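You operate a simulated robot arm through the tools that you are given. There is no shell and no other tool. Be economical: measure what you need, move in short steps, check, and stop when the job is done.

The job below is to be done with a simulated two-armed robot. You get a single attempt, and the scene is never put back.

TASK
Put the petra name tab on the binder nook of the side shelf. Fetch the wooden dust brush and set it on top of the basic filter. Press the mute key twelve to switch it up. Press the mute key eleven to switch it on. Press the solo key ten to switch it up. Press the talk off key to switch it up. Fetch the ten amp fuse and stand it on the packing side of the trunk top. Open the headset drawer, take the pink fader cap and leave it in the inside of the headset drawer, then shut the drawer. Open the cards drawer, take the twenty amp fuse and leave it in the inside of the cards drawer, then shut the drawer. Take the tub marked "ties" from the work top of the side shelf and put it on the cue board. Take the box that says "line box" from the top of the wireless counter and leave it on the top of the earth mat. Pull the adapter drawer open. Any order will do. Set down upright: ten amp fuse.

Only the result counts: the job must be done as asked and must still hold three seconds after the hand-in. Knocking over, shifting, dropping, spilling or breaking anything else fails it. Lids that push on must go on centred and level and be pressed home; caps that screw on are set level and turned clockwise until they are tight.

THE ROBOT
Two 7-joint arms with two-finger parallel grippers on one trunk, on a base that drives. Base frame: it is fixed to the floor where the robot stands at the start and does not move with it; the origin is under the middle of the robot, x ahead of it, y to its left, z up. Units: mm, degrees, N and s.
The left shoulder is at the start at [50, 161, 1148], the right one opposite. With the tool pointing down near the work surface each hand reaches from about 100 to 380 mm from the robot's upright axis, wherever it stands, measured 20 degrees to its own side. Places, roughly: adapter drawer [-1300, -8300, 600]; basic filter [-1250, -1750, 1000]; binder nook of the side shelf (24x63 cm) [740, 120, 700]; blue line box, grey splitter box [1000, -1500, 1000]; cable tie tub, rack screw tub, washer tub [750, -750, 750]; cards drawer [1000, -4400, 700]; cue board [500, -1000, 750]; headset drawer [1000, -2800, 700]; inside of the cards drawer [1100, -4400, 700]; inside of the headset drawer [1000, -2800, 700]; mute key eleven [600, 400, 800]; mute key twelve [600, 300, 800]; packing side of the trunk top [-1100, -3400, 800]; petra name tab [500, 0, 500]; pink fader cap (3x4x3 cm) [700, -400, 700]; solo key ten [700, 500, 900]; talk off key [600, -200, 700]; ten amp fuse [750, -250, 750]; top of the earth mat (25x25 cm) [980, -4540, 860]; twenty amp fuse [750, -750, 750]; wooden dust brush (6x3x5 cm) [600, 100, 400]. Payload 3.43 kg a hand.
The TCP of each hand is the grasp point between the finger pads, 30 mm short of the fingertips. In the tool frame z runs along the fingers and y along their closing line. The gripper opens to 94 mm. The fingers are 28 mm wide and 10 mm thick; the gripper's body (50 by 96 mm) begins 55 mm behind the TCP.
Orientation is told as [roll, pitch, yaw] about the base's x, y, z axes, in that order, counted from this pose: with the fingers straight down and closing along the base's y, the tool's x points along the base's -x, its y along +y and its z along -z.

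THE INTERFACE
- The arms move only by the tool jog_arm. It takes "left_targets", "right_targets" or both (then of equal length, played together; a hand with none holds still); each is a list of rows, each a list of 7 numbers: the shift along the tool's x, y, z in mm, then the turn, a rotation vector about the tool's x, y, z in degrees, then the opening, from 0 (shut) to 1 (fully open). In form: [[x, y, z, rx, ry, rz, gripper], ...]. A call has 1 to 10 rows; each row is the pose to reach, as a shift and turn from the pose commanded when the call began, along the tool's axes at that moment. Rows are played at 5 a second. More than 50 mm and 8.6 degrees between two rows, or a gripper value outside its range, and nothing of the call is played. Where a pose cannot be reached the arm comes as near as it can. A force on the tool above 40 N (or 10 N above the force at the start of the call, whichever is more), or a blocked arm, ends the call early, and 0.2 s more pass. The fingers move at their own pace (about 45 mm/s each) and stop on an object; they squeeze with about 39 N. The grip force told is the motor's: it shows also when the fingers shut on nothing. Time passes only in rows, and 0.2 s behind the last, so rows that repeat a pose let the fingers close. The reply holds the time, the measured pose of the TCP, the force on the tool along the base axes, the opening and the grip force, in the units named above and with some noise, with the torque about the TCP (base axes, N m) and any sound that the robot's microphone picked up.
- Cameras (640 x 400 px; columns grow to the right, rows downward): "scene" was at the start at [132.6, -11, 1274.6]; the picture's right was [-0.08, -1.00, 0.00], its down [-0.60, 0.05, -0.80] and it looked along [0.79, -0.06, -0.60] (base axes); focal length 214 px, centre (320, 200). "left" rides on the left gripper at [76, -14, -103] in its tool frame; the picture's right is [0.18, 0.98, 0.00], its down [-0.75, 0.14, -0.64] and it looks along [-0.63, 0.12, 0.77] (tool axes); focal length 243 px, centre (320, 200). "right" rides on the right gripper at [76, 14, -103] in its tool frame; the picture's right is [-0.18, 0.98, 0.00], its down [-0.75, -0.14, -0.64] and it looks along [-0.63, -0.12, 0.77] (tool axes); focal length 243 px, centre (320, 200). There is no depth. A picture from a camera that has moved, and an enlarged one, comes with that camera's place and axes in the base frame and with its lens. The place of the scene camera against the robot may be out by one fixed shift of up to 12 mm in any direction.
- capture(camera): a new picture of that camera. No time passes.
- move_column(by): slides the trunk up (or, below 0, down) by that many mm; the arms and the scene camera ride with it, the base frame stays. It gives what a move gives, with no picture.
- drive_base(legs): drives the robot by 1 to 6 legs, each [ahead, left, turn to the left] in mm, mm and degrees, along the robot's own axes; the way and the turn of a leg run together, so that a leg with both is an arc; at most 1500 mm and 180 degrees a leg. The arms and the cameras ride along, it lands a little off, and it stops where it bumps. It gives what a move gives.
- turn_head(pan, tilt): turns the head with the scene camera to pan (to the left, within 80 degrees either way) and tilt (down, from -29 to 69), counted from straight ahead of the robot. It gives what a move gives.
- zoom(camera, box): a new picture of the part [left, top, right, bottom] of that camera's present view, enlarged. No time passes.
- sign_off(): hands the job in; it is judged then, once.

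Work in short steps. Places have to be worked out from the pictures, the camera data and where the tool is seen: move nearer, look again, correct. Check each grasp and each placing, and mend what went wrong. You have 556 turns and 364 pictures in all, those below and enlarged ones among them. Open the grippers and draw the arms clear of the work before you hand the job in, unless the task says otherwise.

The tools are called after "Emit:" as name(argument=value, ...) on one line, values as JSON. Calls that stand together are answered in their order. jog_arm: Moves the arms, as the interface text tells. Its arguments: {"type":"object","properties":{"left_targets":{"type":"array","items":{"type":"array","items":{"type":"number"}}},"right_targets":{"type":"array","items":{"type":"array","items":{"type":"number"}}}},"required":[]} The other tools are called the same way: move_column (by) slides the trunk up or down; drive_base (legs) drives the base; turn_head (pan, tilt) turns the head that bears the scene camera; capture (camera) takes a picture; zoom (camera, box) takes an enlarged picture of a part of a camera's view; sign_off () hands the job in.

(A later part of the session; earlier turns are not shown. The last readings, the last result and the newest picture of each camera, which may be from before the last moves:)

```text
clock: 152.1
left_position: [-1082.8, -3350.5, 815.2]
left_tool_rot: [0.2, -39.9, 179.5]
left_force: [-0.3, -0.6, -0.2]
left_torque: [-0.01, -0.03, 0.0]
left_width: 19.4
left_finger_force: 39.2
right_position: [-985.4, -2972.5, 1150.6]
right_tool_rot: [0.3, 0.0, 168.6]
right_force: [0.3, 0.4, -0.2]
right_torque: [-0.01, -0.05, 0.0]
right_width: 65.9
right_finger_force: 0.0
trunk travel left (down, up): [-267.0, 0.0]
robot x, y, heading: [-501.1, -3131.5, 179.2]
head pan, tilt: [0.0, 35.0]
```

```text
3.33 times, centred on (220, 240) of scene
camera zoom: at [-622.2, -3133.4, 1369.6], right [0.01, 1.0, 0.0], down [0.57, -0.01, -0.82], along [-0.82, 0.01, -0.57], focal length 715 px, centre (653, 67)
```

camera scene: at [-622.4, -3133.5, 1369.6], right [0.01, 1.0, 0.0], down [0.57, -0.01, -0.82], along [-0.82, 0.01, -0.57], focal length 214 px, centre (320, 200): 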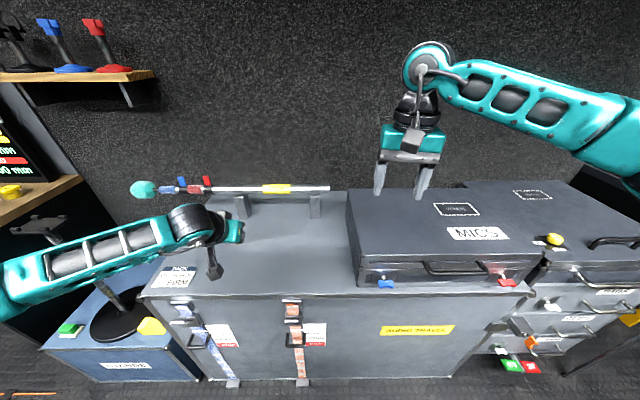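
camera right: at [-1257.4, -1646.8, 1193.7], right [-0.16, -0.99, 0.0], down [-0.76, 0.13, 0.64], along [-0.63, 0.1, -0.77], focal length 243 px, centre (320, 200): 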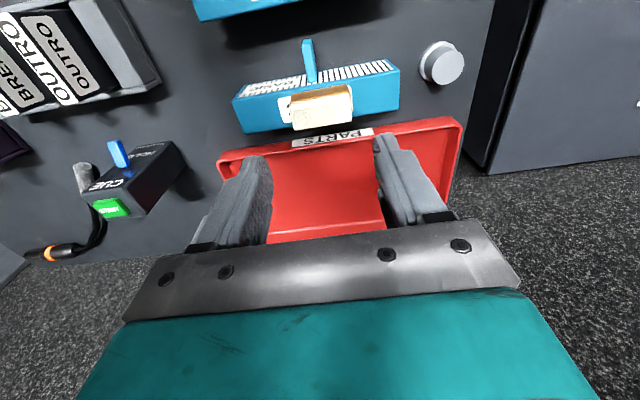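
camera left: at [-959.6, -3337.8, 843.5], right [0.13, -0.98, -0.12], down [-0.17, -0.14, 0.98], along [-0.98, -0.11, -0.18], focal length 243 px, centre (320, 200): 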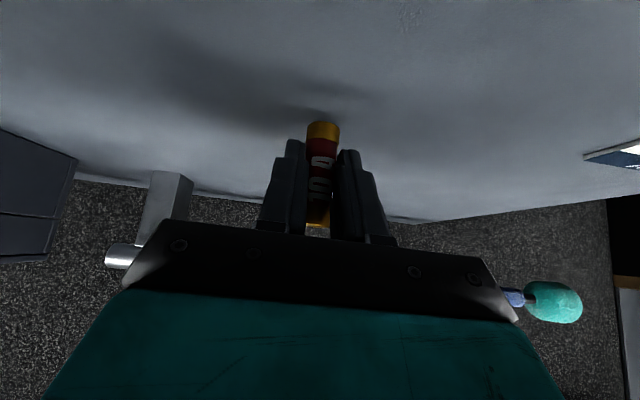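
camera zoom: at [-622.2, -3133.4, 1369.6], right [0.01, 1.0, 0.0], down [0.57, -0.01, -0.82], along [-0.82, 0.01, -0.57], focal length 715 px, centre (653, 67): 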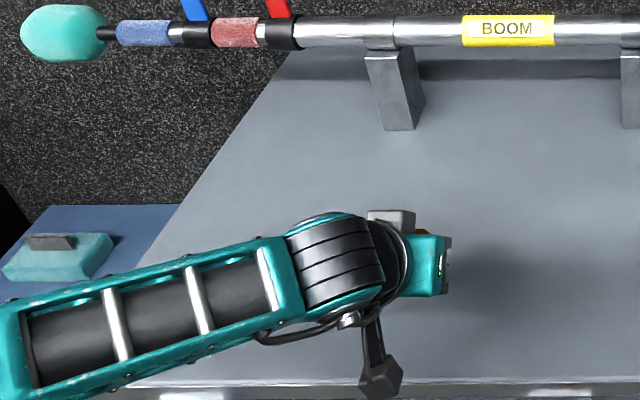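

The fuse's shadow is converging; I continue down.

Emit:
jog_arm(left_targets=[[1.3, 0, 1.5, 0, 0, 0, 0.05], [2.6, 0, 3.1, 0, 0, 0, 0.05], [3.9, 0, 4.6, 0, 0, 0, 0.05], [5.1, 0, 6.1, 0, 0, 0, 0.05], [6.4, 0, 7.7, 0, 0, 0, 0.05], [7.7, 0, 9.2, 0, 0, 0, 0.05], [9, 0, 10.7, 0, 0, 0, 0.05]])

```text
clock: 153.7
left_position: [-1083.1, -3350.3, 802.1]
left_tool_rot: [0.1, -40.1, 179.4]
left_force: [0.9, -2.6, 9.7]
left_torque: [-0.03, 0.11, 0.05]
left_width: 19.8
left_finger_force: 39.4
right_position: [-983.6, -2971.7, 1150.4]
right_tool_rot: [0.4, 0.0, 168.6]
right_force: [0.8, 0.4, -0.3]
right_torque: [-0.01, 0.01, -0.03]
right_width: 65.6
right_finger_force: 0.0
trunk travel left (down, up): [-267.0, 0.0]
robot x, y, heading: [-502.0, -3130.1, 179.3]
head pan, tilt: [0.0, 35.0]
```

Contact, 10 N. I release gently and check before withdrawing.

Emit:
jog_arm(left_targets=[[-0.6, 0, -0.8, 0, 0, 0, 0.05], [-0.6, 0, -0.8, 0, 0, 0, 0.3], [-0.6, 0, -0.8, 0, 0, 0, 0.5], [-0.6, 0, -0.8, 0, 0, 0, 0.6]])

Emit:
zoom(camera="left", box=[220, 80, 420, 240])

```text
clock: 154.7
left_position: [-1082.2, -3349.8, 801.4]
left_tool_rot: [0.1, -39.8, 179.4]
left_force: [-1.3, 1.2, -0.2]
left_torque: [-0.03, 0.0, -0.02]
left_width: 56.4
left_finger_force: 0.1
right_position: [-984.2, -2973.1, 1150.8]
right_tool_rot: [0.3, 0.0, 168.6]
right_force: [0.1, -0.1, 0.1]
right_torque: [-0.01, -0.01, -0.03]
right_width: 65.7
right_finger_force: 0.1
trunk travel left (down, up): [-267.0, 0.0]
robot x, y, heading: [-499.2, -3130.0, 179.4]
head pan, tilt: [0.0, 35.0]
```

```text
2.50 times, centred on (320, 160) of left
camera zoom: at [-958.8, -3337.1, 830.0], right [0.13, -0.98, -0.12], down [-0.17, -0.14, 0.98], along [-0.98, -0.11, -0.18], focal length 606 px, centre (320, 300)
```

zoom: 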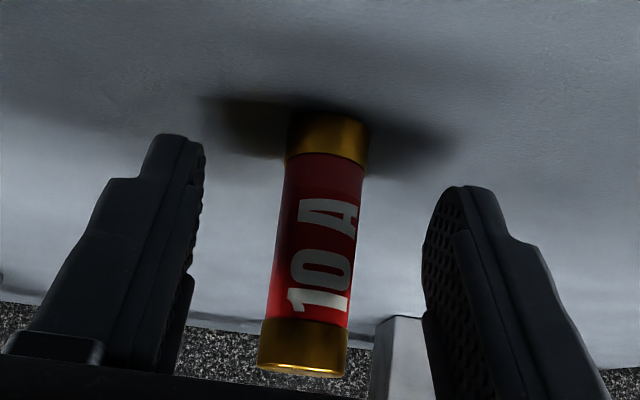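

The fuse stands on its own, upright. I withdraw backwards along the fingers and verify from the scene camera.

Emit:
jog_arm(left_targets=[[0, 0, -40, 0, 0, 0, 0.6], [0, 0, -85, 0, 0, 0, 0.6], [0, 0, -130, 0, 0, 0, 0.7], [-10, 0, -175, 0, 0, 0, 0.9], [-20, 0, -220, 0, 0, 0, 1]])

Emit:
zoom(camera="scene", box=[150, 160, 350, 300])

```text
clock: 155.9
left_position: [-956.9, -3356.4, 980.9]
left_tool_rot: [0.1, -39.9, 179.4]
left_force: [0.2, 0.0, 0.0]
left_torque: [0.01, -0.01, 0.0]
left_width: 94.2
left_finger_force: 0.0
right_position: [-985.6, -2971.8, 1150.9]
right_tool_rot: [0.3, 0.0, 168.6]
right_force: [0.3, 0.1, 0.1]
right_torque: [0.01, -0.02, -0.04]
right_width: 65.9
right_finger_force: 0.0
trunk travel left (down, up): [-267.0, 0.0]
robot x, y, heading: [-501.5, -3131.1, 179.3]
head pan, tilt: [0.0, 35.0]
```

```text
2.86 times, centred on (250, 230) of scene
camera zoom: at [-621.7, -3133.4, 1369.6], right [0.01, 1.0, 0.0], down [0.57, -0.01, -0.82], along [-0.82, 0.01, -0.57], focal length 613 px, centre (520, 114)
```

zoom: 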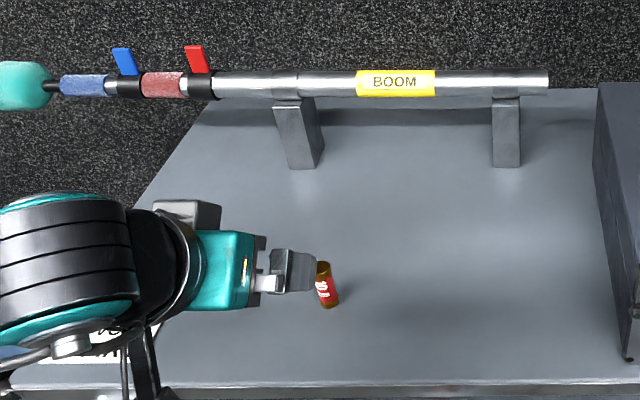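

The fuse stands on the packing side. Next, the line box at (1000, −1500): I back off, turn round to face +x and strafe up to it.

Emit:
drive_base(legs=[[-350, 0, 0], [0, 0, -179], [0, 1450, 0]])

Emit:
turn_head(pan=10, tilt=30)

Emit:
capture(camera="scene")

```text
clock: 172.3
left_position: [263.1, -1443.3, 982.2]
left_tool_rot: [0.1, -39.8, 2.1]
left_force: [1.3, -0.1, 0.3]
left_torque: [0.04, 0.02, 0.01]
left_width: 94.0
left_finger_force: 0.0
right_position: [308.2, -1823.5, 1151.1]
right_tool_rot: [0.2, -0.1, -8.6]
right_force: [-0.1, 0.8, 0.3]
right_torque: [0.0, -0.01, 0.01]
right_width: 65.8
right_finger_force: 0.1
trunk travel left (down, up): [-267.0, 0.0]
robot x, y, heading: [-182.4, -1687.6, 1.9]
head pan, tilt: [0.0, 35.0]
```

```text
clock: 173.0
left_position: [264.7, -1443.3, 980.4]
left_tool_rot: [0.1, -39.8, 2.0]
left_force: [1.0, -0.1, 0.3]
left_torque: [0.01, 0.0, 0.02]
left_width: 94.2
left_finger_force: 0.2
right_position: [308.6, -1823.3, 1150.6]
right_tool_rot: [0.3, 0.1, -8.6]
right_force: [-0.1, 0.2, -0.5]
right_torque: [0.0, -0.01, 0.04]
right_width: 65.9
right_finger_force: 0.0
trunk travel left (down, up): [-267.0, 0.0]
robot x, y, heading: [-181.4, -1689.3, 2.0]
head pan, tilt: [10.0, 30.0]
```

```text
245 pictures are left
camera scene: at [-48.1, -1672.3, 1377.3], right [0.21, -0.98, 0.0], down [-0.49, -0.1, -0.87], along [0.85, 0.18, -0.5], focal length 214 px, centre (320, 200)
```

scene: 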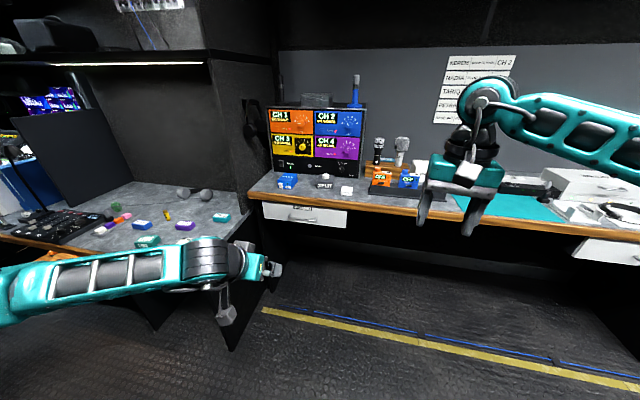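

The counter with the CH1–4 receiver shows a blue box and a grey "SPLIT" box in front. I enlarge.

Emit:
zoom(camera="scene", box=[230, 140, 430, 240])

```text
3.20 times, centred on (330, 190) of scene
camera zoom: at [-48.1, -1672.3, 1377.3], right [0.21, -0.98, 0.0], down [-0.49, -0.1, -0.87], along [0.85, 0.18, -0.5], focal length 686 px, centre (288, 232)
```

zoom: 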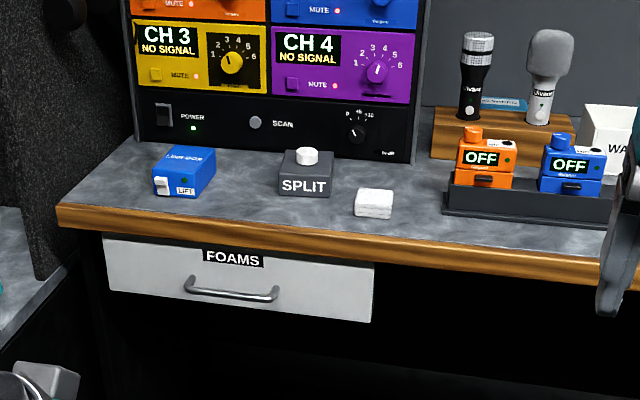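

The blue "LINE BOX" is at ≈ (850, −1320, 920); counter edge x ≈ 750. I drive in so the left hand faces it.

Emit:
drive_base(legs=[[380, 0, -2], [0, 160, 0]])

Emit:
capture(camera="left")

Emit:
capture(camera="scene")

```text
clock: 176.4
left_position: [648.4, -1286.8, 981.4]
left_tool_rot: [0.1, -39.8, 0.3]
left_force: [-0.3, 0.5, -0.1]
left_torque: [0.01, 0.03, 0.02]
left_width: 94.4
left_finger_force: 0.0
right_position: [680.9, -1669.0, 1151.0]
right_tool_rot: [0.3, 0.1, -10.6]
right_force: [-0.1, -0.4, 1.0]
right_torque: [0.01, -0.04, 0.01]
right_width: 65.9
right_finger_force: 0.1
trunk travel left (down, up): [-267.0, 0.0]
robot x, y, heading: [190.6, -1517.8, 0.3]
head pan, tilt: [10.0, 30.0]
```

```text
243 pictures are left
camera left: at [522.3, -1302.8, 1009.8], right [-0.15, 0.98, -0.12], down [0.17, 0.14, 0.98], along [0.97, 0.12, -0.18], focal length 243 px, centre (320, 200)
```

left: 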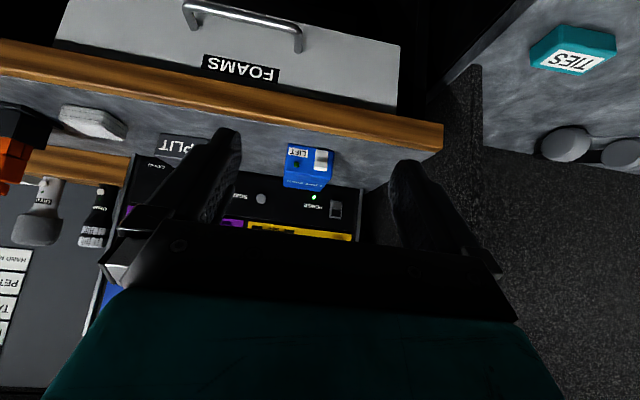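

```text
242 pictures are left
camera scene: at [328.0, -1505.9, 1377.4], right [0.18, -0.98, 0.0], down [-0.49, -0.09, -0.87], along [0.85, 0.15, -0.5], focal length 214 px, centre (320, 200)
```

scene: 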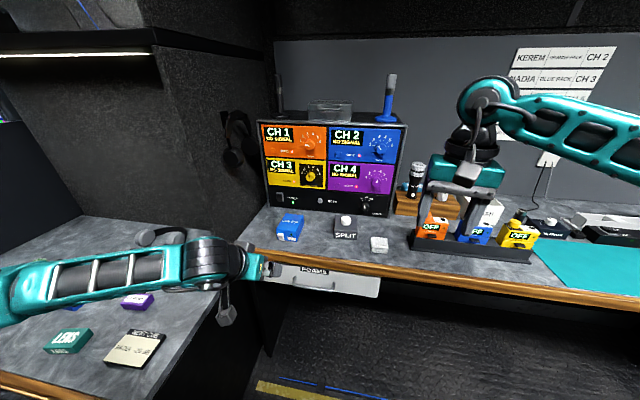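

The line box triangulates to ≈ (970, −1272, 861). I measure its width in an enlarged view.

Emit:
zoom(camera="left", box=[250, 120, 370, 210])

Emit:
zoom(camera="scene", box=[250, 195, 350, 260])

```text
4.44 times, centred on (310, 165) of left
camera zoom: at [522.3, -1302.8, 1009.8], right [-0.15, 0.98, -0.12], down [0.17, 0.14, 0.98], along [0.97, 0.12, -0.18], focal length 1078 px, centre (364, 356)
```

zoom: 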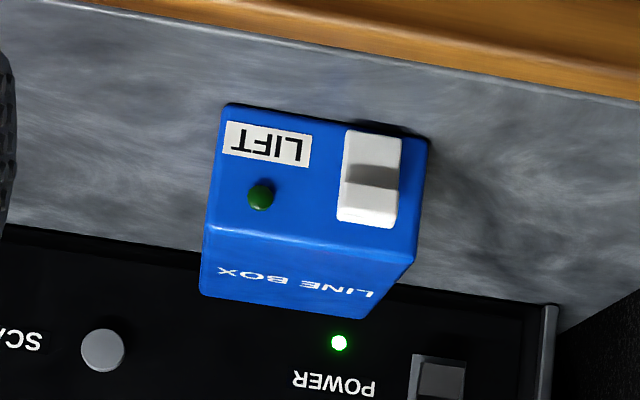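

```text
6.15 times, centred on (300, 228) of scene
camera zoom: at [328.0, -1505.9, 1377.4], right [0.18, -0.98, 0.0], down [-0.49, -0.09, -0.87], along [0.85, 0.15, -0.5], focal length 1320 px, centre (443, 31)
```

zoom: 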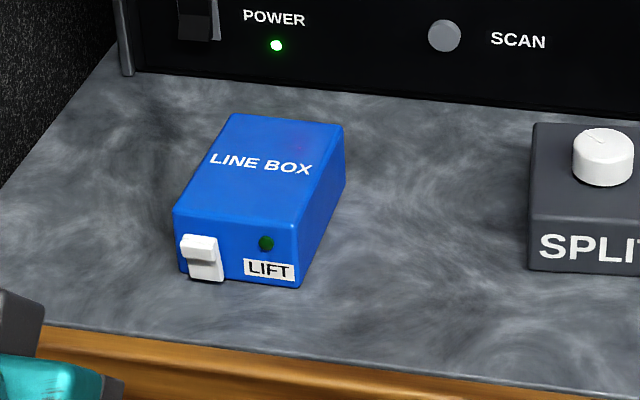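

Box measured: front at x = 908, 79 mm wide (y −1320…−1241), top z ≈ 897, counter 850, ~107 deep. I drive forward 120 mm and approach with the hand fully open.

Emit:
drive_base(legs=[[120, 0, 0]])

Emit:
jog_arm(left_targets=[[-10, 3, 35, 0, 0, 0, 1], [-20, 6, 70, 0, 0, 0, 1], [-30, 7, 95, 0, 0, 0, 1]])

Emit:
capture(camera="left")

```text
clock: 177.6
left_position: [766.5, -1286.6, 981.2]
left_tool_rot: [0.2, -39.8, 0.2]
left_force: [0.1, 0.2, 0.5]
left_torque: [0.0, -0.01, -0.01]
left_width: 94.1
left_finger_force: 0.0
right_position: [800.2, -1668.3, 1149.9]
right_tool_rot: [0.3, 0.1, -10.5]
right_force: [0.5, 1.4, 0.5]
right_torque: [-0.04, -0.01, 0.01]
right_width: 65.9
right_finger_force: 0.1
trunk travel left (down, up): [-267.0, 0.0]
robot x, y, heading: [313.2, -1516.9, 0.3]
head pan, tilt: [10.0, 30.0]
```

```text
clock: 178.4
left_position: [850.6, -1279.5, 927.0]
left_tool_rot: [0.1, -39.8, 0.3]
left_force: [-0.3, -0.4, -0.2]
left_torque: [0.01, 0.03, -0.01]
left_width: 93.9
left_finger_force: 0.0
right_position: [799.4, -1669.4, 1150.0]
right_tool_rot: [0.3, 0.1, -10.5]
right_force: [-0.1, -0.1, -0.6]
right_torque: [0.04, -0.03, 0.0]
right_width: 65.9
right_finger_force: 0.1
trunk travel left (down, up): [-267.0, 0.0]
robot x, y, heading: [311.8, -1515.1, 0.4]
head pan, tilt: [10.0, 30.0]
```

```text
239 pictures are left
camera left: at [725.0, -1294.1, 956.4], right [-0.15, 0.98, -0.12], down [0.17, 0.14, 0.98], along [0.97, 0.13, -0.19], focal length 243 px, centre (320, 200)
```

left: 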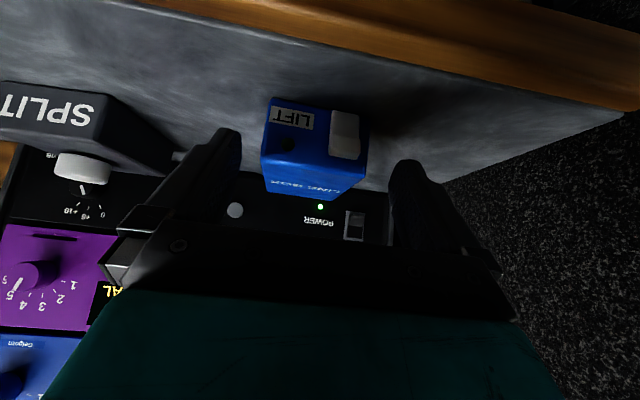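

Centred on the box (centre y ≈ −1280). I advance to straddle it with small rows.

Emit:
jog_arm(left_targets=[[-16, 0, 29, 0, 0, 0, 1], [-30, 0, 57, 0, 0, 0, 1]])

Emit:
capture(camera="left")

```text
clock: 179.0
left_position: [908.7, -1279.1, 902.6]
left_tool_rot: [0.1, -39.8, 0.3]
left_force: [-0.9, 0.4, 0.1]
left_torque: [0.01, 0.01, 0.0]
left_width: 93.9
left_finger_force: 0.1
right_position: [799.9, -1669.8, 1150.5]
right_tool_rot: [0.4, 0.1, -10.5]
right_force: [0.6, -1.3, 0.4]
right_torque: [0.0, 0.03, 0.0]
right_width: 66.1
right_finger_force: 0.1
trunk travel left (down, up): [-267.0, 0.0]
robot x, y, heading: [314.8, -1518.3, 0.4]
head pan, tilt: [10.0, 30.0]
```

```text
238 pictures are left
camera left: at [784.2, -1294.8, 932.3], right [-0.15, 0.98, -0.12], down [0.17, 0.14, 0.98], along [0.97, 0.12, -0.19], focal length 243 px, centre (320, 200)
```

left: 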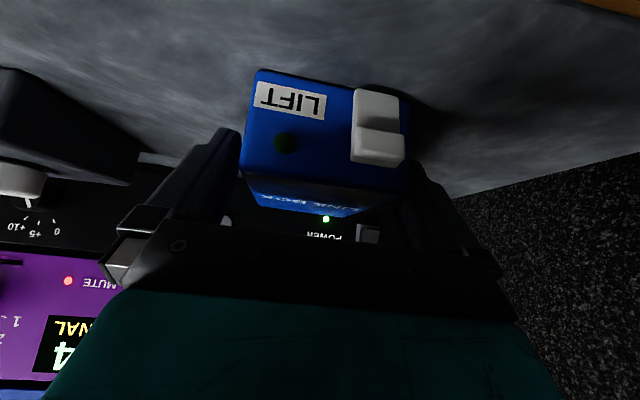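

Straddling properly. I advance the last 34 mm and close.

Emit:
jog_arm(left_targets=[[-8, 0, 16, 0, 0, 0, 1], [-17, 0, 32, 0, 0, 0, 1], [-17, 0, 32, 0, 0, 0, 0.7], [-17, 0, 32, 0, 0, 0, 0.6], [-17, 0, 32, 0, 0, 0, 0.6]])

Emit:
capture(camera="left")

```text
clock: 180.2
left_position: [943.6, -1279.7, 891.9]
left_tool_rot: [0.0, -40.0, 0.4]
left_force: [-0.1, -1.8, 10.4]
left_torque: [-0.23, -0.19, -0.04]
left_width: 79.2
left_finger_force: 39.3
right_position: [798.9, -1668.8, 1151.6]
right_tool_rot: [0.4, 0.0, -10.4]
right_force: [0.4, -0.2, -0.4]
right_torque: [0.03, -0.01, -0.01]
right_width: 65.8
right_finger_force: 0.1
trunk travel left (down, up): [-267.0, 0.0]
robot x, y, heading: [312.0, -1520.1, 0.4]
head pan, tilt: [10.0, 30.0]
```

```text
237 pictures are left
camera left: at [818.4, -1294.7, 920.2], right [-0.15, 0.98, -0.12], down [0.16, 0.14, 0.98], along [0.98, 0.12, -0.18], focal length 243 px, centre (320, 200)
```

left: 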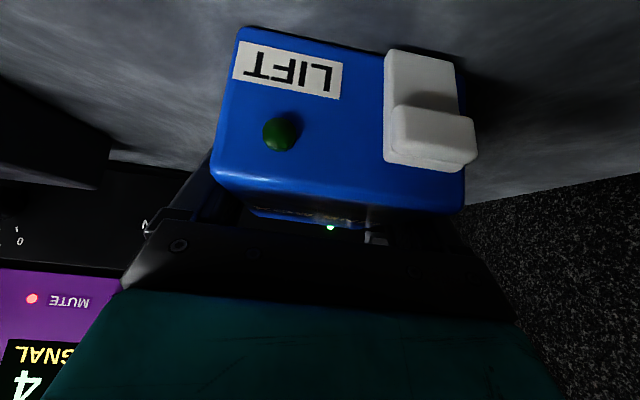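

Gripped at 79 mm. I lift 80 mm straight up and then retreat.

Emit:
jog_arm(left_targets=[[-10, 0, -12, 0, 0, 0, 0.6], [-30, 0, -36, 0, 0, 0, 0.6], [-52, 0, -62, 0, 0, 0, 0.6], [-70, 0, -90, 0, 0, 0, 0.6]])

Emit:
capture(camera="left")

Emit:
capture(camera="scene")

```text
clock: 181.2
left_position: [938.9, -1278.8, 1003.7]
left_tool_rot: [0.1, -39.8, 0.3]
left_force: [0.5, 0.4, -4.0]
left_torque: [0.01, -0.05, 0.02]
left_width: 79.0
left_finger_force: 39.4
right_position: [798.9, -1668.6, 1151.6]
right_tool_rot: [0.3, 0.0, -10.6]
right_force: [0.4, 0.3, -0.3]
right_torque: [0.0, 0.0, 0.0]
right_width: 65.7
right_finger_force: 0.0
trunk travel left (down, up): [-267.0, 0.0]
robot x, y, heading: [313.2, -1517.7, 0.5]
head pan, tilt: [10.0, 30.0]
```

```text
236 pictures are left
camera left: at [813.5, -1294.5, 1032.1], right [-0.15, 0.98, -0.12], down [0.17, 0.14, 0.98], along [0.97, 0.12, -0.19], focal length 243 px, centre (320, 200)
```

left: 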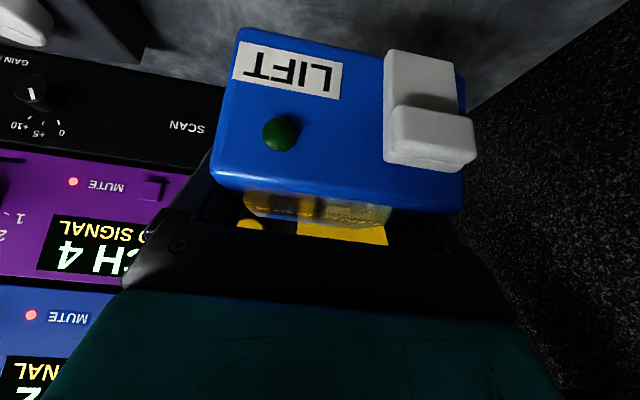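

```text
235 pictures are left
camera scene: at [447.4, -1506.0, 1377.4], right [0.18, -0.98, 0.0], down [-0.49, -0.09, -0.87], along [0.85, 0.15, -0.5], focal length 214 px, centre (320, 200)
```

scene: 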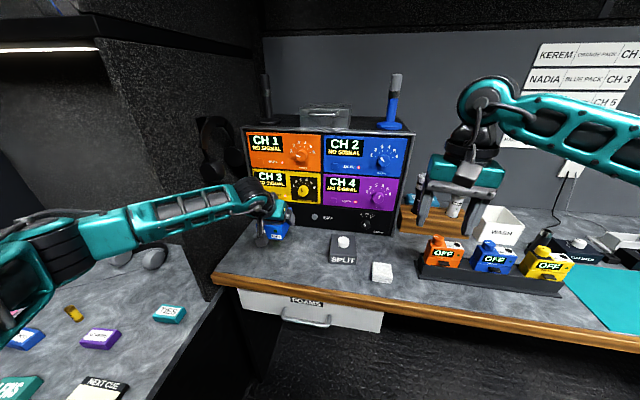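

Box held (≈ 0.4 kg). I back into the aisle and strafe right to y ≈ −4780 for the earth mat.

Emit:
drive_base(legs=[[-450, 0, 0], [0, -1500, 0], [0, -1500, 0], [0, -250, 0]])

Emit:
capture(camera="scene")

```text
clock: 199.4
left_position: [457.1, -4542.9, 1003.1]
left_tool_rot: [0.1, -39.9, -1.3]
left_force: [-0.8, -0.7, -3.1]
left_torque: [0.0, -0.05, 0.01]
left_width: 78.9
left_finger_force: 38.7
right_position: [307.5, -4927.7, 1150.4]
right_tool_rot: [0.3, 0.0, -12.1]
right_force: [-0.6, -0.5, 0.7]
right_torque: [0.03, 0.0, -0.01]
right_width: 66.0
right_finger_force: 0.1
trunk travel left (down, up): [-267.0, 0.0]
robot x, y, heading: [-177.8, -4764.8, -1.4]
head pan, tilt: [10.0, 30.0]
```

```text
234 pictures are left
camera scene: at [-40.0, -4755.5, 1377.3], right [0.15, -0.99, 0.0], down [-0.49, -0.07, -0.87], along [0.86, 0.13, -0.5], focal length 214 px, centre (320, 200)
```

scene: 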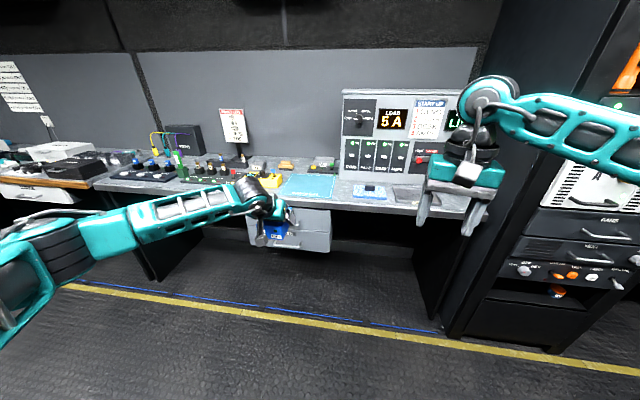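

I see a light-blue mat at (308, 187) on the bench and drawers below. Enlarging.

Emit:
zoom(camera="scene", box=[200, 130, 400, 260])

```text
3.08 times, centred on (300, 195) of scene
camera zoom: at [-40.0, -4755.5, 1377.3], right [0.15, -0.99, 0.0], down [-0.49, -0.07, -0.87], along [0.86, 0.13, -0.5], focal length 660 px, centre (382, 215)
```

zoom: 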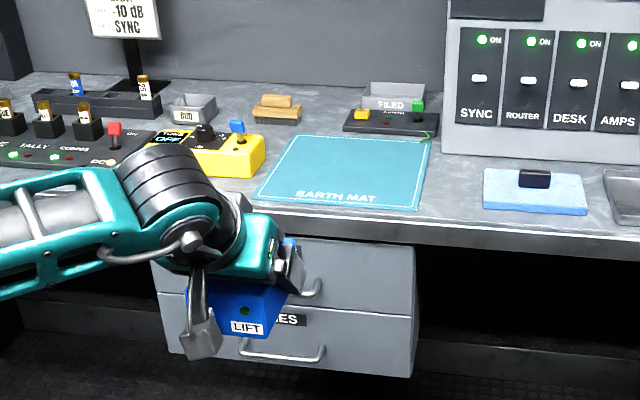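

The mat's centre computes to ≈ (986, −4543, 860), agreeing with the given place. I drive forward 495 mm, keeping the box above the bench.

Emit:
drive_base(legs=[[0, 0, 1.4], [480, 0, 0]])

Emit:
capture(camera="left")

Emit:
capture(camera="scene")

```text
clock: 202.6
left_position: [932.2, -4531.4, 1002.2]
left_tool_rot: [0.0, -39.8, -0.1]
left_force: [-0.5, 0.4, -3.2]
left_torque: [0.0, -0.05, -0.02]
left_width: 79.1
left_finger_force: 39.3
right_position: [790.2, -4920.7, 1151.1]
right_tool_rot: [0.3, 0.2, -10.9]
right_force: [0.2, 0.4, 0.6]
right_torque: [-0.02, 0.05, -0.01]
right_width: 65.9
right_finger_force: 0.1
trunk travel left (down, up): [-267.0, 0.0]
robot x, y, heading: [305.1, -4763.2, -0.1]
head pan, tilt: [10.0, 30.0]
```

```text
232 pictures are left
camera left: at [806.9, -4545.3, 1031.2], right [-0.14, 0.98, -0.12], down [0.17, 0.14, 0.98], along [0.98, 0.12, -0.19], focal length 243 px, centre (320, 200)
```

left: 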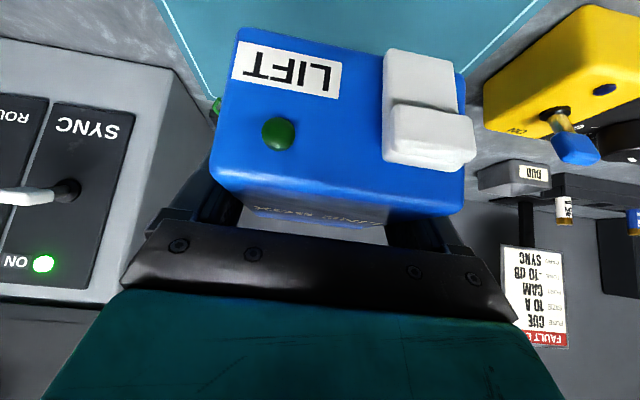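

```text
231 pictures are left
camera scene: at [438.7, -4753.4, 1377.3], right [0.17, -0.99, 0.0], down [-0.49, -0.08, -0.87], along [0.85, 0.15, -0.5], focal length 214 px, centre (320, 200)
```

scene: 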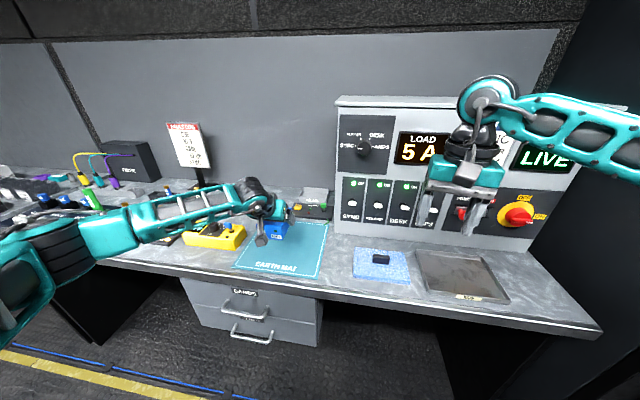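

The hand is over the mat (centre ≈ (965–985, −4540)). I move 20 mm forward, 7 mm right, and lower most of the way.

Emit:
jog_arm(left_targets=[[6, -3, 33, 0, 0, 0, 0.6], [24, -7, 58, 0, 0, 0, 0.6], [42, -7, 79, 0, 0, 0, 0.6], [46, -7, 83, 0, 0, 0, 0.6]])

Emit:
capture(camera="left")

```text
clock: 203.6
left_position: [950.0, -4537.8, 909.0]
left_tool_rot: [0.0, -39.7, -0.2]
left_force: [-0.2, 0.5, -2.2]
left_torque: [0.01, -0.05, 0.01]
left_width: 79.0
left_finger_force: 38.4
right_position: [788.9, -4918.8, 1150.1]
right_tool_rot: [0.4, -0.1, -10.9]
right_force: [-0.1, 0.2, 0.2]
right_torque: [-0.01, -0.02, 0.03]
right_width: 65.8
right_finger_force: 0.1
trunk travel left (down, up): [-267.0, 0.0]
robot x, y, heading: [301.7, -4767.1, -0.2]
head pan, tilt: [10.0, 30.0]
```

```text
230 pictures are left
camera left: at [824.3, -4551.6, 938.5], right [-0.14, 0.98, -0.12], down [0.17, 0.14, 0.98], along [0.98, 0.12, -0.19], focal length 243 px, centre (320, 200)
```

left: 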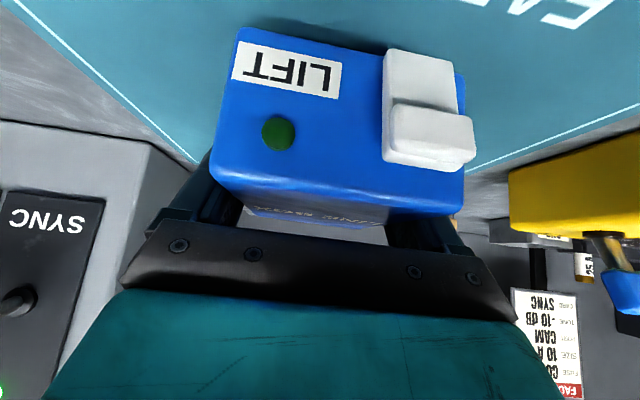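

Well over the mat. I lower in small steps to contact.

Emit:
jog_arm(left_targets=[[1.9, 0, 2.3, 0, 0, 0, 0.6], [3.2, 0, 3.8, 0, 0, 0, 0.6], [4.5, 0, 5.4, 0, 0, 0, 0.6], [5.8, 0, 6.9, 0, 0, 0, 0.6], [7.1, 0, 8.4, 0, 0, 0, 0.6]])

```text
clock: 204.8
left_position: [950.6, -4537.4, 898.5]
left_tool_rot: [0.1, -39.8, -0.2]
left_force: [1.1, 0.4, -1.6]
left_torque: [-0.04, -0.02, -0.03]
left_width: 79.0
left_finger_force: 39.1
right_position: [789.1, -4919.3, 1151.0]
right_tool_rot: [0.3, 0.1, -11.0]
right_force: [0.1, 0.7, -0.9]
right_torque: [0.01, 0.02, 0.01]
right_width: 66.1
right_finger_force: 0.1
trunk travel left (down, up): [-267.0, 0.0]
robot x, y, heading: [302.5, -4763.3, -0.4]
head pan, tilt: [10.0, 30.0]
```

Still unloaded; continuing down.

Emit:
jog_arm(left_targets=[[1.3, 0, 1.5, 0, 0, 0, 0.6], [2.6, 0, 3.1, 0, 0, 0, 0.6], [3.9, 0, 4.6, 0, 0, 0, 0.6], [5.1, 0, 6.1, 0, 0, 0, 0.6], [6.4, 0, 7.7, 0, 0, 0, 0.6]])

```text
clock: 206.0
left_position: [950.1, -4538.8, 897.1]
left_tool_rot: [0.0, -40.5, 0.0]
left_force: [-1.1, 3.7, 30.7]
left_torque: [-0.26, 1.13, -0.16]
left_width: 79.2
left_finger_force: 39.4
right_position: [786.1, -4920.7, 1152.7]
right_tool_rot: [0.3, -0.2, -11.0]
right_force: [-0.1, 0.0, 0.0]
right_torque: [0.01, 0.02, 0.02]
right_width: 65.8
right_finger_force: 0.0
trunk travel left (down, up): [-267.0, 0.0]
robot x, y, heading: [299.5, -4765.3, -0.2]
head pan, tilt: [10.0, 30.0]
```

Contact. I relieve the load, open fully, and withdraw backwards along the fingers.

Emit:
jog_arm(left_targets=[[-4.8, 0, -5.7, 0, 0, 0, 0.6], [-4.8, 0, -5.7, 0, 0, 0, 1], [-4.8, 0, -5.7, 0, 0, 0, 1], [-6, 0, -40, 0, 0, 0, 1], [-10, 0, -85, 0, 0, 0, 1], [-20, 0, -130, 0, 0, 0, 1]])

Emit:
capture(camera="left")

Emit:
zoom(camera="scene", box=[180, 160, 380, 360])

```text
clock: 207.4
left_position: [882.1, -4538.4, 1001.9]
left_tool_rot: [0.1, -39.8, -0.2]
left_force: [0.1, 0.0, 0.7]
left_torque: [0.0, 0.03, -0.01]
left_width: 93.9
left_finger_force: 0.1
right_position: [787.7, -4920.2, 1151.1]
right_tool_rot: [0.4, 0.0, -11.0]
right_force: [-0.3, -0.2, 0.6]
right_torque: [0.01, -0.03, 0.01]
right_width: 65.8
right_finger_force: 0.0
trunk travel left (down, up): [-267.0, 0.0]
robot x, y, heading: [303.8, -4767.6, -0.5]
head pan, tilt: [10.0, 30.0]
```

```text
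229 pictures are left
camera left: at [755.6, -4552.4, 1030.6], right [-0.14, 0.98, -0.12], down [0.17, 0.14, 0.98], along [0.98, 0.12, -0.19], focal length 243 px, centre (320, 200)
```

left: 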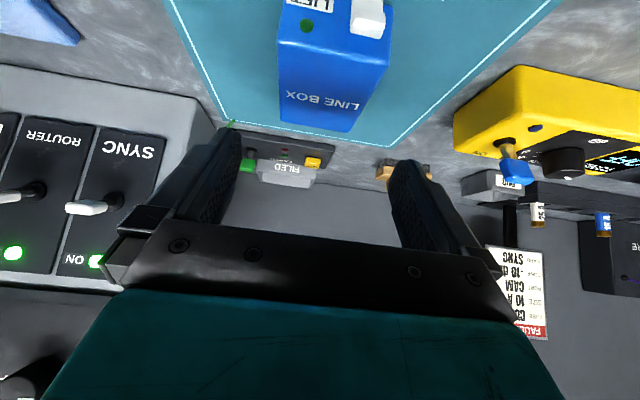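

```text
2.00 times, centred on (280, 260) of scene
camera zoom: at [437.3, -4753.5, 1377.4], right [0.17, -0.99, 0.0], down [-0.49, -0.08, -0.87], along [0.85, 0.15, -0.5], focal length 429 px, centre (400, 80)
```

zoom: 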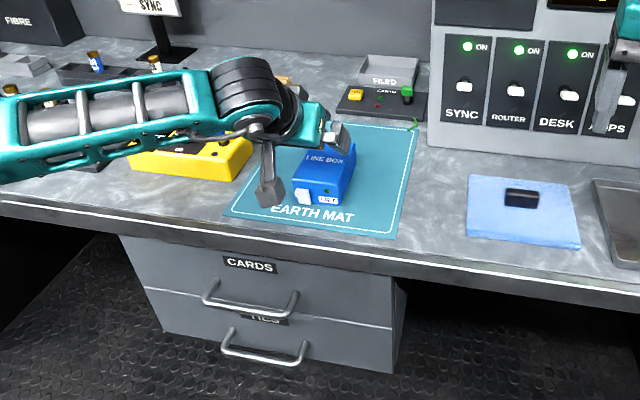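

The line box is on the mat. While both hands are free I'll open the CARDS drawer (upper one, handle ≈ (805, −4450, 717)) and later the headset drawer, so I can carry items afterwards. I back off a bit and roll the left wrist by 90° so the fingers can close on the horizontal bar.

Emit:
drive_base(legs=[[-150, 90, 0]])

Emit:
jog_arm(left_targets=[[0, 0, -5, 0, 0, 8.5, 1], [0, 0, -10, 0, 0, 17, 1], [0, 0, -15, 0, 0, 25.5, 1], [0, 0, -20, 0, 0, 34, 1], [0, 0, -25, 0, 0, 42.5, 1], [0, 0, -30, 0, 0, 51, 1], [0, 0, -30, 0, 0, 59.5, 1], [0, 0, -30, 0, 0, 68, 1], [0, 0, -30, 0, 0, 76.5, 1], [0, 0, -30, 0, 0, 85, 1]])

Emit:
capture(camera="left")

Emit:
capture(camera="scene")

```text
clock: 208.9
left_position: [734.2, -4445.9, 1001.5]
left_tool_rot: [0.0, -39.7, -0.1]
left_force: [0.6, -0.1, 0.3]
left_torque: [-0.01, 0.03, 0.04]
left_width: 93.9
left_finger_force: 0.1
right_position: [641.4, -4828.5, 1151.2]
right_tool_rot: [0.3, -0.1, -11.0]
right_force: [-1.1, 0.2, -0.1]
right_torque: [0.0, -0.03, 0.03]
right_width: 65.7
right_finger_force: 0.1
trunk travel left (down, up): [-267.0, 0.0]
robot x, y, heading: [156.7, -4675.1, -0.1]
head pan, tilt: [10.0, 30.0]
```

```text
clock: 211.1
left_position: [716.6, -4447.7, 1023.4]
left_tool_rot: [39.7, -3.1, -86.3]
left_force: [0.2, -0.5, -0.7]
left_torque: [0.0, 0.0, 0.01]
left_width: 94.0
left_finger_force: 0.1
right_position: [642.6, -4830.6, 1151.2]
right_tool_rot: [0.3, 0.0, -10.9]
right_force: [1.0, 0.5, 0.4]
right_torque: [0.02, 0.0, -0.01]
right_width: 66.1
right_finger_force: 0.0
trunk travel left (down, up): [-267.0, 0.0]
robot x, y, heading: [158.1, -4674.2, -0.1]
head pan, tilt: [10.0, 30.0]
```

```text
227 pictures are left
camera left: at [633.7, -4373.0, 1089.1], right [0.74, 0.27, 0.62], down [-0.25, -0.74, 0.62], along [0.62, -0.62, -0.48], focal length 243 px, centre (320, 200)
```

left: 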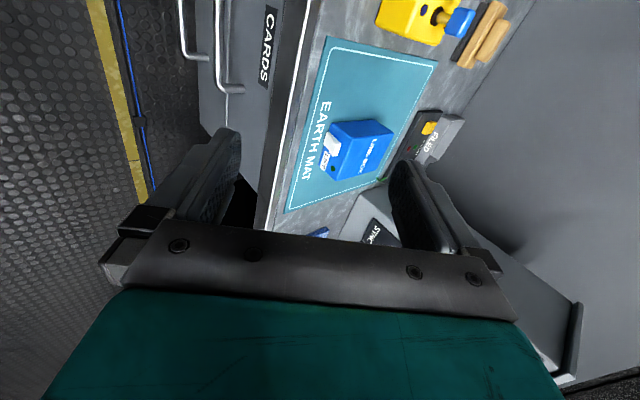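

```text
226 pictures are left
camera scene: at [291.8, -4663.9, 1377.4], right [0.17, -0.99, 0.0], down [-0.49, -0.08, -0.87], along [0.85, 0.15, -0.5], focal length 214 px, centre (320, 200)
```

scene: 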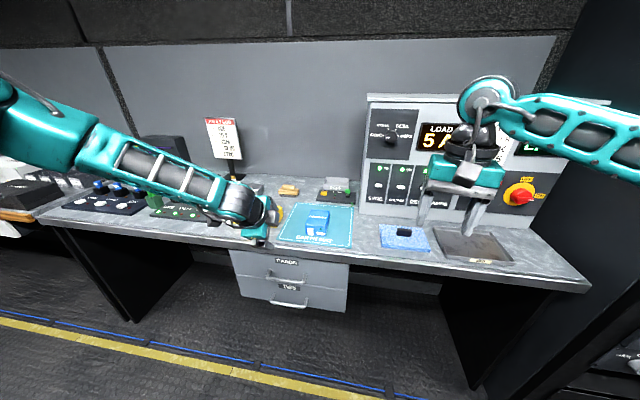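

Wrist rolled. The CARDS bar is at ≈ (803, −4455, 717). I back the hand off, lower it in front of the drawer and pitch it towards horizontal.

Emit:
jog_arm(left_targets=[[2, -27, -22, -2, 0, 1, 0.55], [5, -53, -45, -6, 0, 2, 0.55], [8, -83, -9, -12, 0, 3, 0.55], [11, -113, 27, -18, 0, 4, 0.55], [14, -143, 63, -24, 0, 5, 0.55], [17, -173, 98, -30, 0, 5, 0.55], [19, -203, 134, -35, 0, 5, 0.55], [20, -232, 169, -35, 0, 5, 0.55]])

Emit:
capture(camera="left")

Emit:
turn_head(pan=20, tilt=45)

Emit:
capture(camera="scene")

```text
clock: 212.9
left_position: [677.2, -4613.7, 885.5]
left_tool_rot: [70.6, 2.7, -83.5]
left_force: [0.0, 0.0, 0.7]
left_torque: [-0.02, 0.02, 0.06]
left_width: 51.5
left_finger_force: 0.0
left hand out of reach, approached as far as the arm can: row 3, 4, 5, 6, 7, 8
right_position: [642.0, -4828.4, 1151.0]
right_tool_rot: [0.4, 0.0, -11.0]
right_force: [-0.2, -0.3, -0.8]
right_torque: [0.03, 0.03, 0.0]
right_width: 65.8
right_finger_force: 0.2
trunk travel left (down, up): [-267.0, 0.0]
robot x, y, heading: [154.8, -4671.7, -0.3]
head pan, tilt: [10.0, 30.0]
```

```text
225 pictures are left
camera left: at [566.9, -4550.2, 909.2], right [0.31, 0.18, 0.93], down [-0.47, -0.83, 0.31], along [0.83, -0.53, -0.17], focal length 243 px, centre (320, 200)
```

left: 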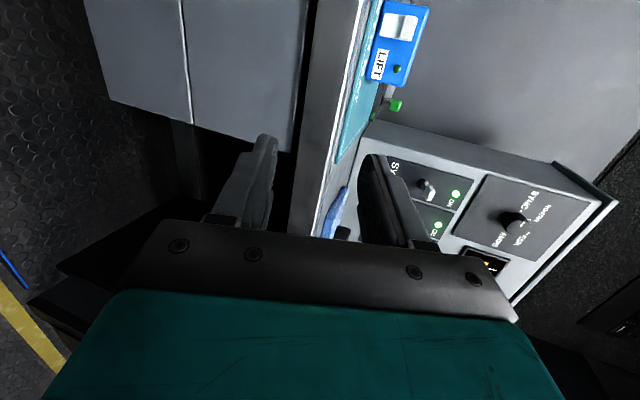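

```text
clock: 213.7
left_position: [678.0, -4613.7, 885.5]
left_tool_rot: [70.4, 2.6, -83.5]
left_force: [0.7, 0.3, -0.2]
left_torque: [-0.02, 0.01, 0.0]
left_width: 52.2
left_finger_force: 0.1
right_position: [642.2, -4829.6, 1150.9]
right_tool_rot: [0.2, 0.0, -11.0]
right_force: [-0.4, -1.0, -0.2]
right_torque: [0.02, -0.01, -0.01]
right_width: 65.8
right_finger_force: 0.1
trunk travel left (down, up): [-267.0, 0.0]
robot x, y, heading: [154.4, -4670.7, -0.1]
head pan, tilt: [20.0, 45.0]
```

```text
224 pictures are left
camera scene: at [279.2, -4651.2, 1354.8], right [0.34, -0.94, 0.0], down [-0.67, -0.24, -0.71], along [0.67, 0.24, -0.71], focal length 214 px, centre (320, 200)
```

scene: 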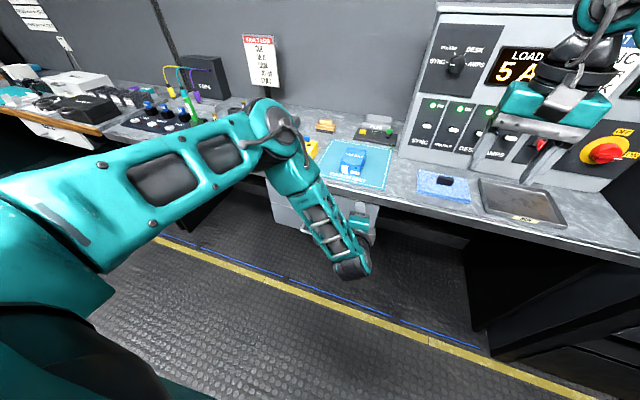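

The steep pitch this close is out of reach; a 50° pitch will do with a narrower opening. I move to a pre-approach pose in front of the bar.

Emit:
jog_arm(left_targets=[[29, -18, 24, 4, -1.3, 0.2, 0.4], [58, -36, 48, 8, -2.7, 0.4, 0.4], [87, -55, 72, 12, -4, 0.5, 0.4], [116, -73, 96, 16, -5.4, 0.7, 0.4], [145, -91, 119, 19.7, -6.7, 0.9, 0.4]])

Emit:
capture(camera="left")

```text
clock: 214.9
left_position: [754.7, -4541.9, 814.3]
left_tool_rot: [54.0, 1.9, -86.9]
left_force: [-0.2, 0.4, 0.8]
left_torque: [-0.02, 0.02, 0.02]
left_width: 37.4
left_finger_force: 0.1
left hand out of reach, approached as far as the arm can: row 1, 2, 3, 4, 5
right_position: [643.0, -4830.2, 1151.3]
right_tool_rot: [0.2, 0.0, -10.9]
right_force: [0.4, 0.6, 0.0]
right_torque: [0.01, 0.04, 0.01]
right_width: 66.0
right_finger_force: 0.0
trunk travel left (down, up): [-267.0, 0.0]
robot x, y, heading: [157.2, -4674.2, 0.0]
head pan, tilt: [20.0, 45.0]
```

```text
223 pictures are left
camera left: at [659.4, -4472.8, 864.2], right [0.57, 0.19, 0.8], down [-0.4, -0.79, 0.47], along [0.72, -0.58, -0.38], focal length 243 px, centre (320, 200)
```

left: 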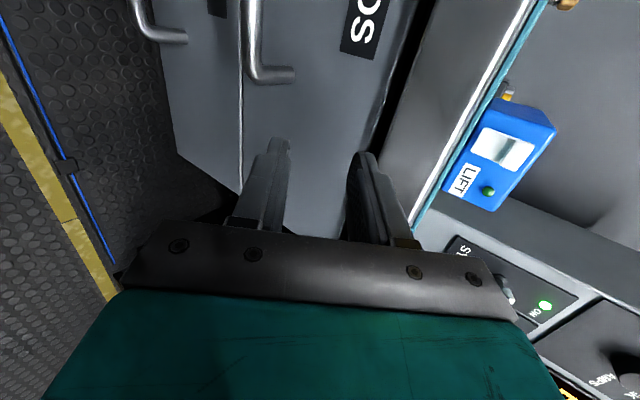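

The hand prefers to be nearer the body's midline, so I strafe the base 90 mm left instead.

Emit:
drive_base(legs=[[0, 90, 0]])

Emit:
capture(camera="left")

Emit:
capture(camera="scene")

```text
clock: 216.0
left_position: [755.6, -4451.2, 813.5]
left_tool_rot: [54.0, 1.9, -86.9]
left_force: [-0.1, 0.0, -0.2]
left_torque: [0.04, 0.0, 0.03]
left_width: 37.6
left_finger_force: 0.0
right_position: [642.8, -4736.7, 1151.1]
right_tool_rot: [0.3, 0.0, -10.9]
right_force: [-0.7, 1.0, -0.1]
right_torque: [-0.01, -0.03, 0.03]
right_width: 65.7
right_finger_force: 0.0
trunk travel left (down, up): [-267.0, 0.0]
robot x, y, heading: [156.1, -4582.1, -0.1]
head pan, tilt: [20.0, 45.0]
```

```text
222 pictures are left
camera left: at [658.8, -4381.3, 864.2], right [0.57, 0.19, 0.8], down [-0.39, -0.79, 0.47], along [0.72, -0.58, -0.38], focal length 243 px, centre (320, 200)
```

left: 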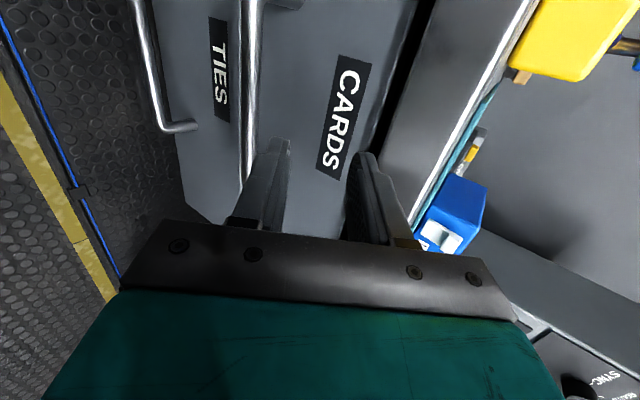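

```text
221 pictures are left
camera scene: at [279.4, -4559.9, 1354.7], right [0.34, -0.94, 0.0], down [-0.66, -0.24, -0.71], along [0.66, 0.24, -0.71], focal length 214 px, centre (320, 200)
```

scene: 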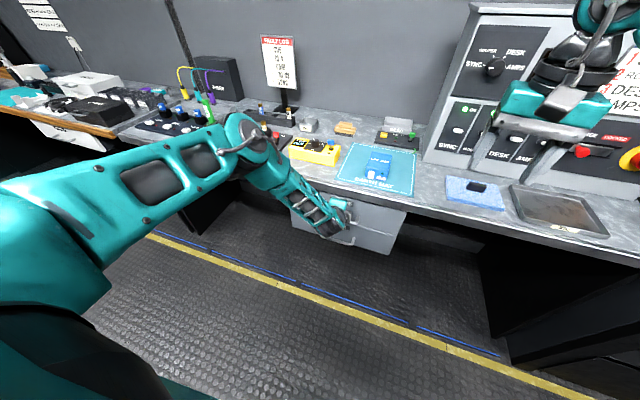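

Bar triangulates to ≈ (815, ·, 693). I lower the hand 76 mm to line up with it and look.

Emit:
jog_arm(left_targets=[[0, -20, 15, 0, 0, 0, 0.45], [0, -41, 30, 0, 0, 0, 0.45], [0, -61, 45, 0, 0, 0, 0.45]])

Emit:
capture(camera="left")

```text
clock: 216.8
left_position: [765.7, -4459.6, 739.6]
left_tool_rot: [53.6, 2.2, -86.4]
left_force: [-0.5, 0.2, 0.2]
left_torque: [0.02, 0.02, -0.02]
left_width: 42.2
left_finger_force: 0.0
left hand out of reach, approached as far as the arm can: row 2, 3
right_position: [643.5, -4738.3, 1150.1]
right_tool_rot: [0.3, 0.0, -10.8]
right_force: [-0.7, -0.4, 0.3]
right_torque: [0.0, 0.02, 0.02]
right_width: 65.7
right_finger_force: 0.1
trunk travel left (down, up): [-267.0, 0.0]
robot x, y, heading: [155.9, -4584.4, 0.0]
head pan, tilt: [20.0, 45.0]
```

```text
220 pictures are left
camera left: at [669.4, -4391.4, 791.0], right [0.57, 0.19, 0.8], down [-0.38, -0.8, 0.46], along [0.72, -0.57, -0.38], focal length 243 px, centre (320, 200)
```

left: 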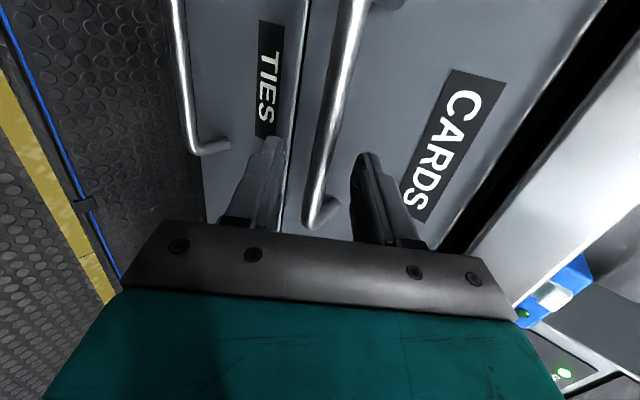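

The bar's end fixes it at ≈ (806, ·, 715): about 47 mm ahead of the TCP and centred between the fingers. I advance 32 mm along the fingers.

Emit:
jog_arm(left_targets=[[0, 2, 12, 0, 0, 0, 0.45], [0, 3, 22, 0, 0, 0, 0.45], [0, 3, 31, 0, 0, 0, 0.45]])

Emit:
capture(camera="left")

```text
clock: 217.6
left_position: [782.7, -4458.4, 730.4]
left_tool_rot: [54.3, 1.9, -86.8]
left_force: [-36.2, 3.5, 28.7]
left_torque: [-0.32, -1.51, -0.25]
left_width: 43.5
left_finger_force: 1.0
right_position: [637.6, -4736.8, 1152.9]
right_tool_rot: [0.4, -0.3, -10.7]
right_force: [0.0, 1.2, -0.8]
right_torque: [0.03, 0.0, -0.02]
right_width: 65.5
right_finger_force: 0.1
trunk travel left (down, up): [-267.0, 0.0]
robot x, y, heading: [151.3, -4584.0, 0.5]
head pan, tilt: [20.0, 45.0]
stopped in row 3 (left hand): the force on the tool passed its limit (the readings are from after the stop); the commanded pose is now the measured one
```

```text
219 pictures are left
camera left: at [686.8, -4388.5, 779.3], right [0.56, 0.19, 0.8], down [-0.4, -0.79, 0.46], along [0.72, -0.58, -0.37], focal length 243 px, centre (320, 200)
```

left: 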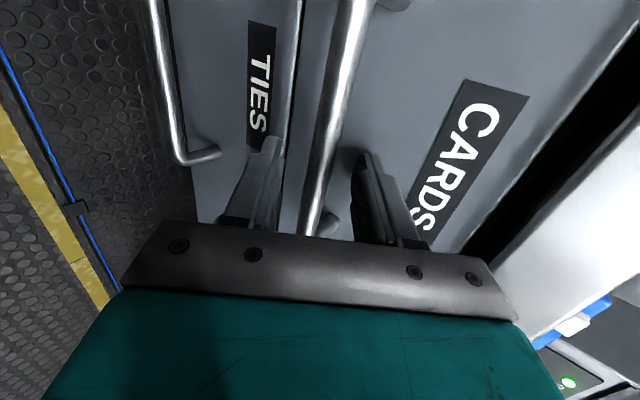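

A fingertip touches the drawer front, so the bar lies between the fingers. I back off 3 mm and close on it.

Emit:
jog_arm(left_targets=[[0, 0, -3, 0, 0, 0, 0.3], [0, 0, -3, 0, 0, 0, 0.0], [0, 0, -3, 0, 0, 0, 0.0], [0, 0, -3, 0, 0, 0, 0.0]])

Emit:
capture(camera="left")

```text
clock: 218.6
left_position: [784.4, -4457.4, 726.6]
left_tool_rot: [53.7, 1.8, -86.9]
left_force: [0.3, 1.5, -7.9]
left_torque: [-0.06, 0.01, -0.06]
left_width: 17.3
left_finger_force: 45.2
right_position: [643.6, -4736.0, 1150.3]
right_tool_rot: [0.3, 0.1, -10.8]
right_force: [-0.1, 0.2, -0.4]
right_torque: [0.04, 0.0, 0.01]
right_width: 65.7
right_finger_force: 0.1
trunk travel left (down, up): [-267.0, 0.0]
robot x, y, heading: [161.8, -4583.6, -0.1]
head pan, tilt: [20.0, 45.0]
```

```text
218 pictures are left
camera left: at [688.1, -4388.2, 776.1], right [0.57, 0.19, 0.8], down [-0.39, -0.79, 0.47], along [0.72, -0.58, -0.38], focal length 243 px, centre (320, 200)
```

left: 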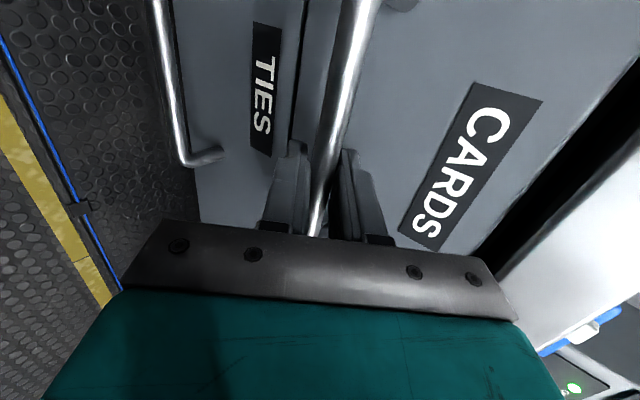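

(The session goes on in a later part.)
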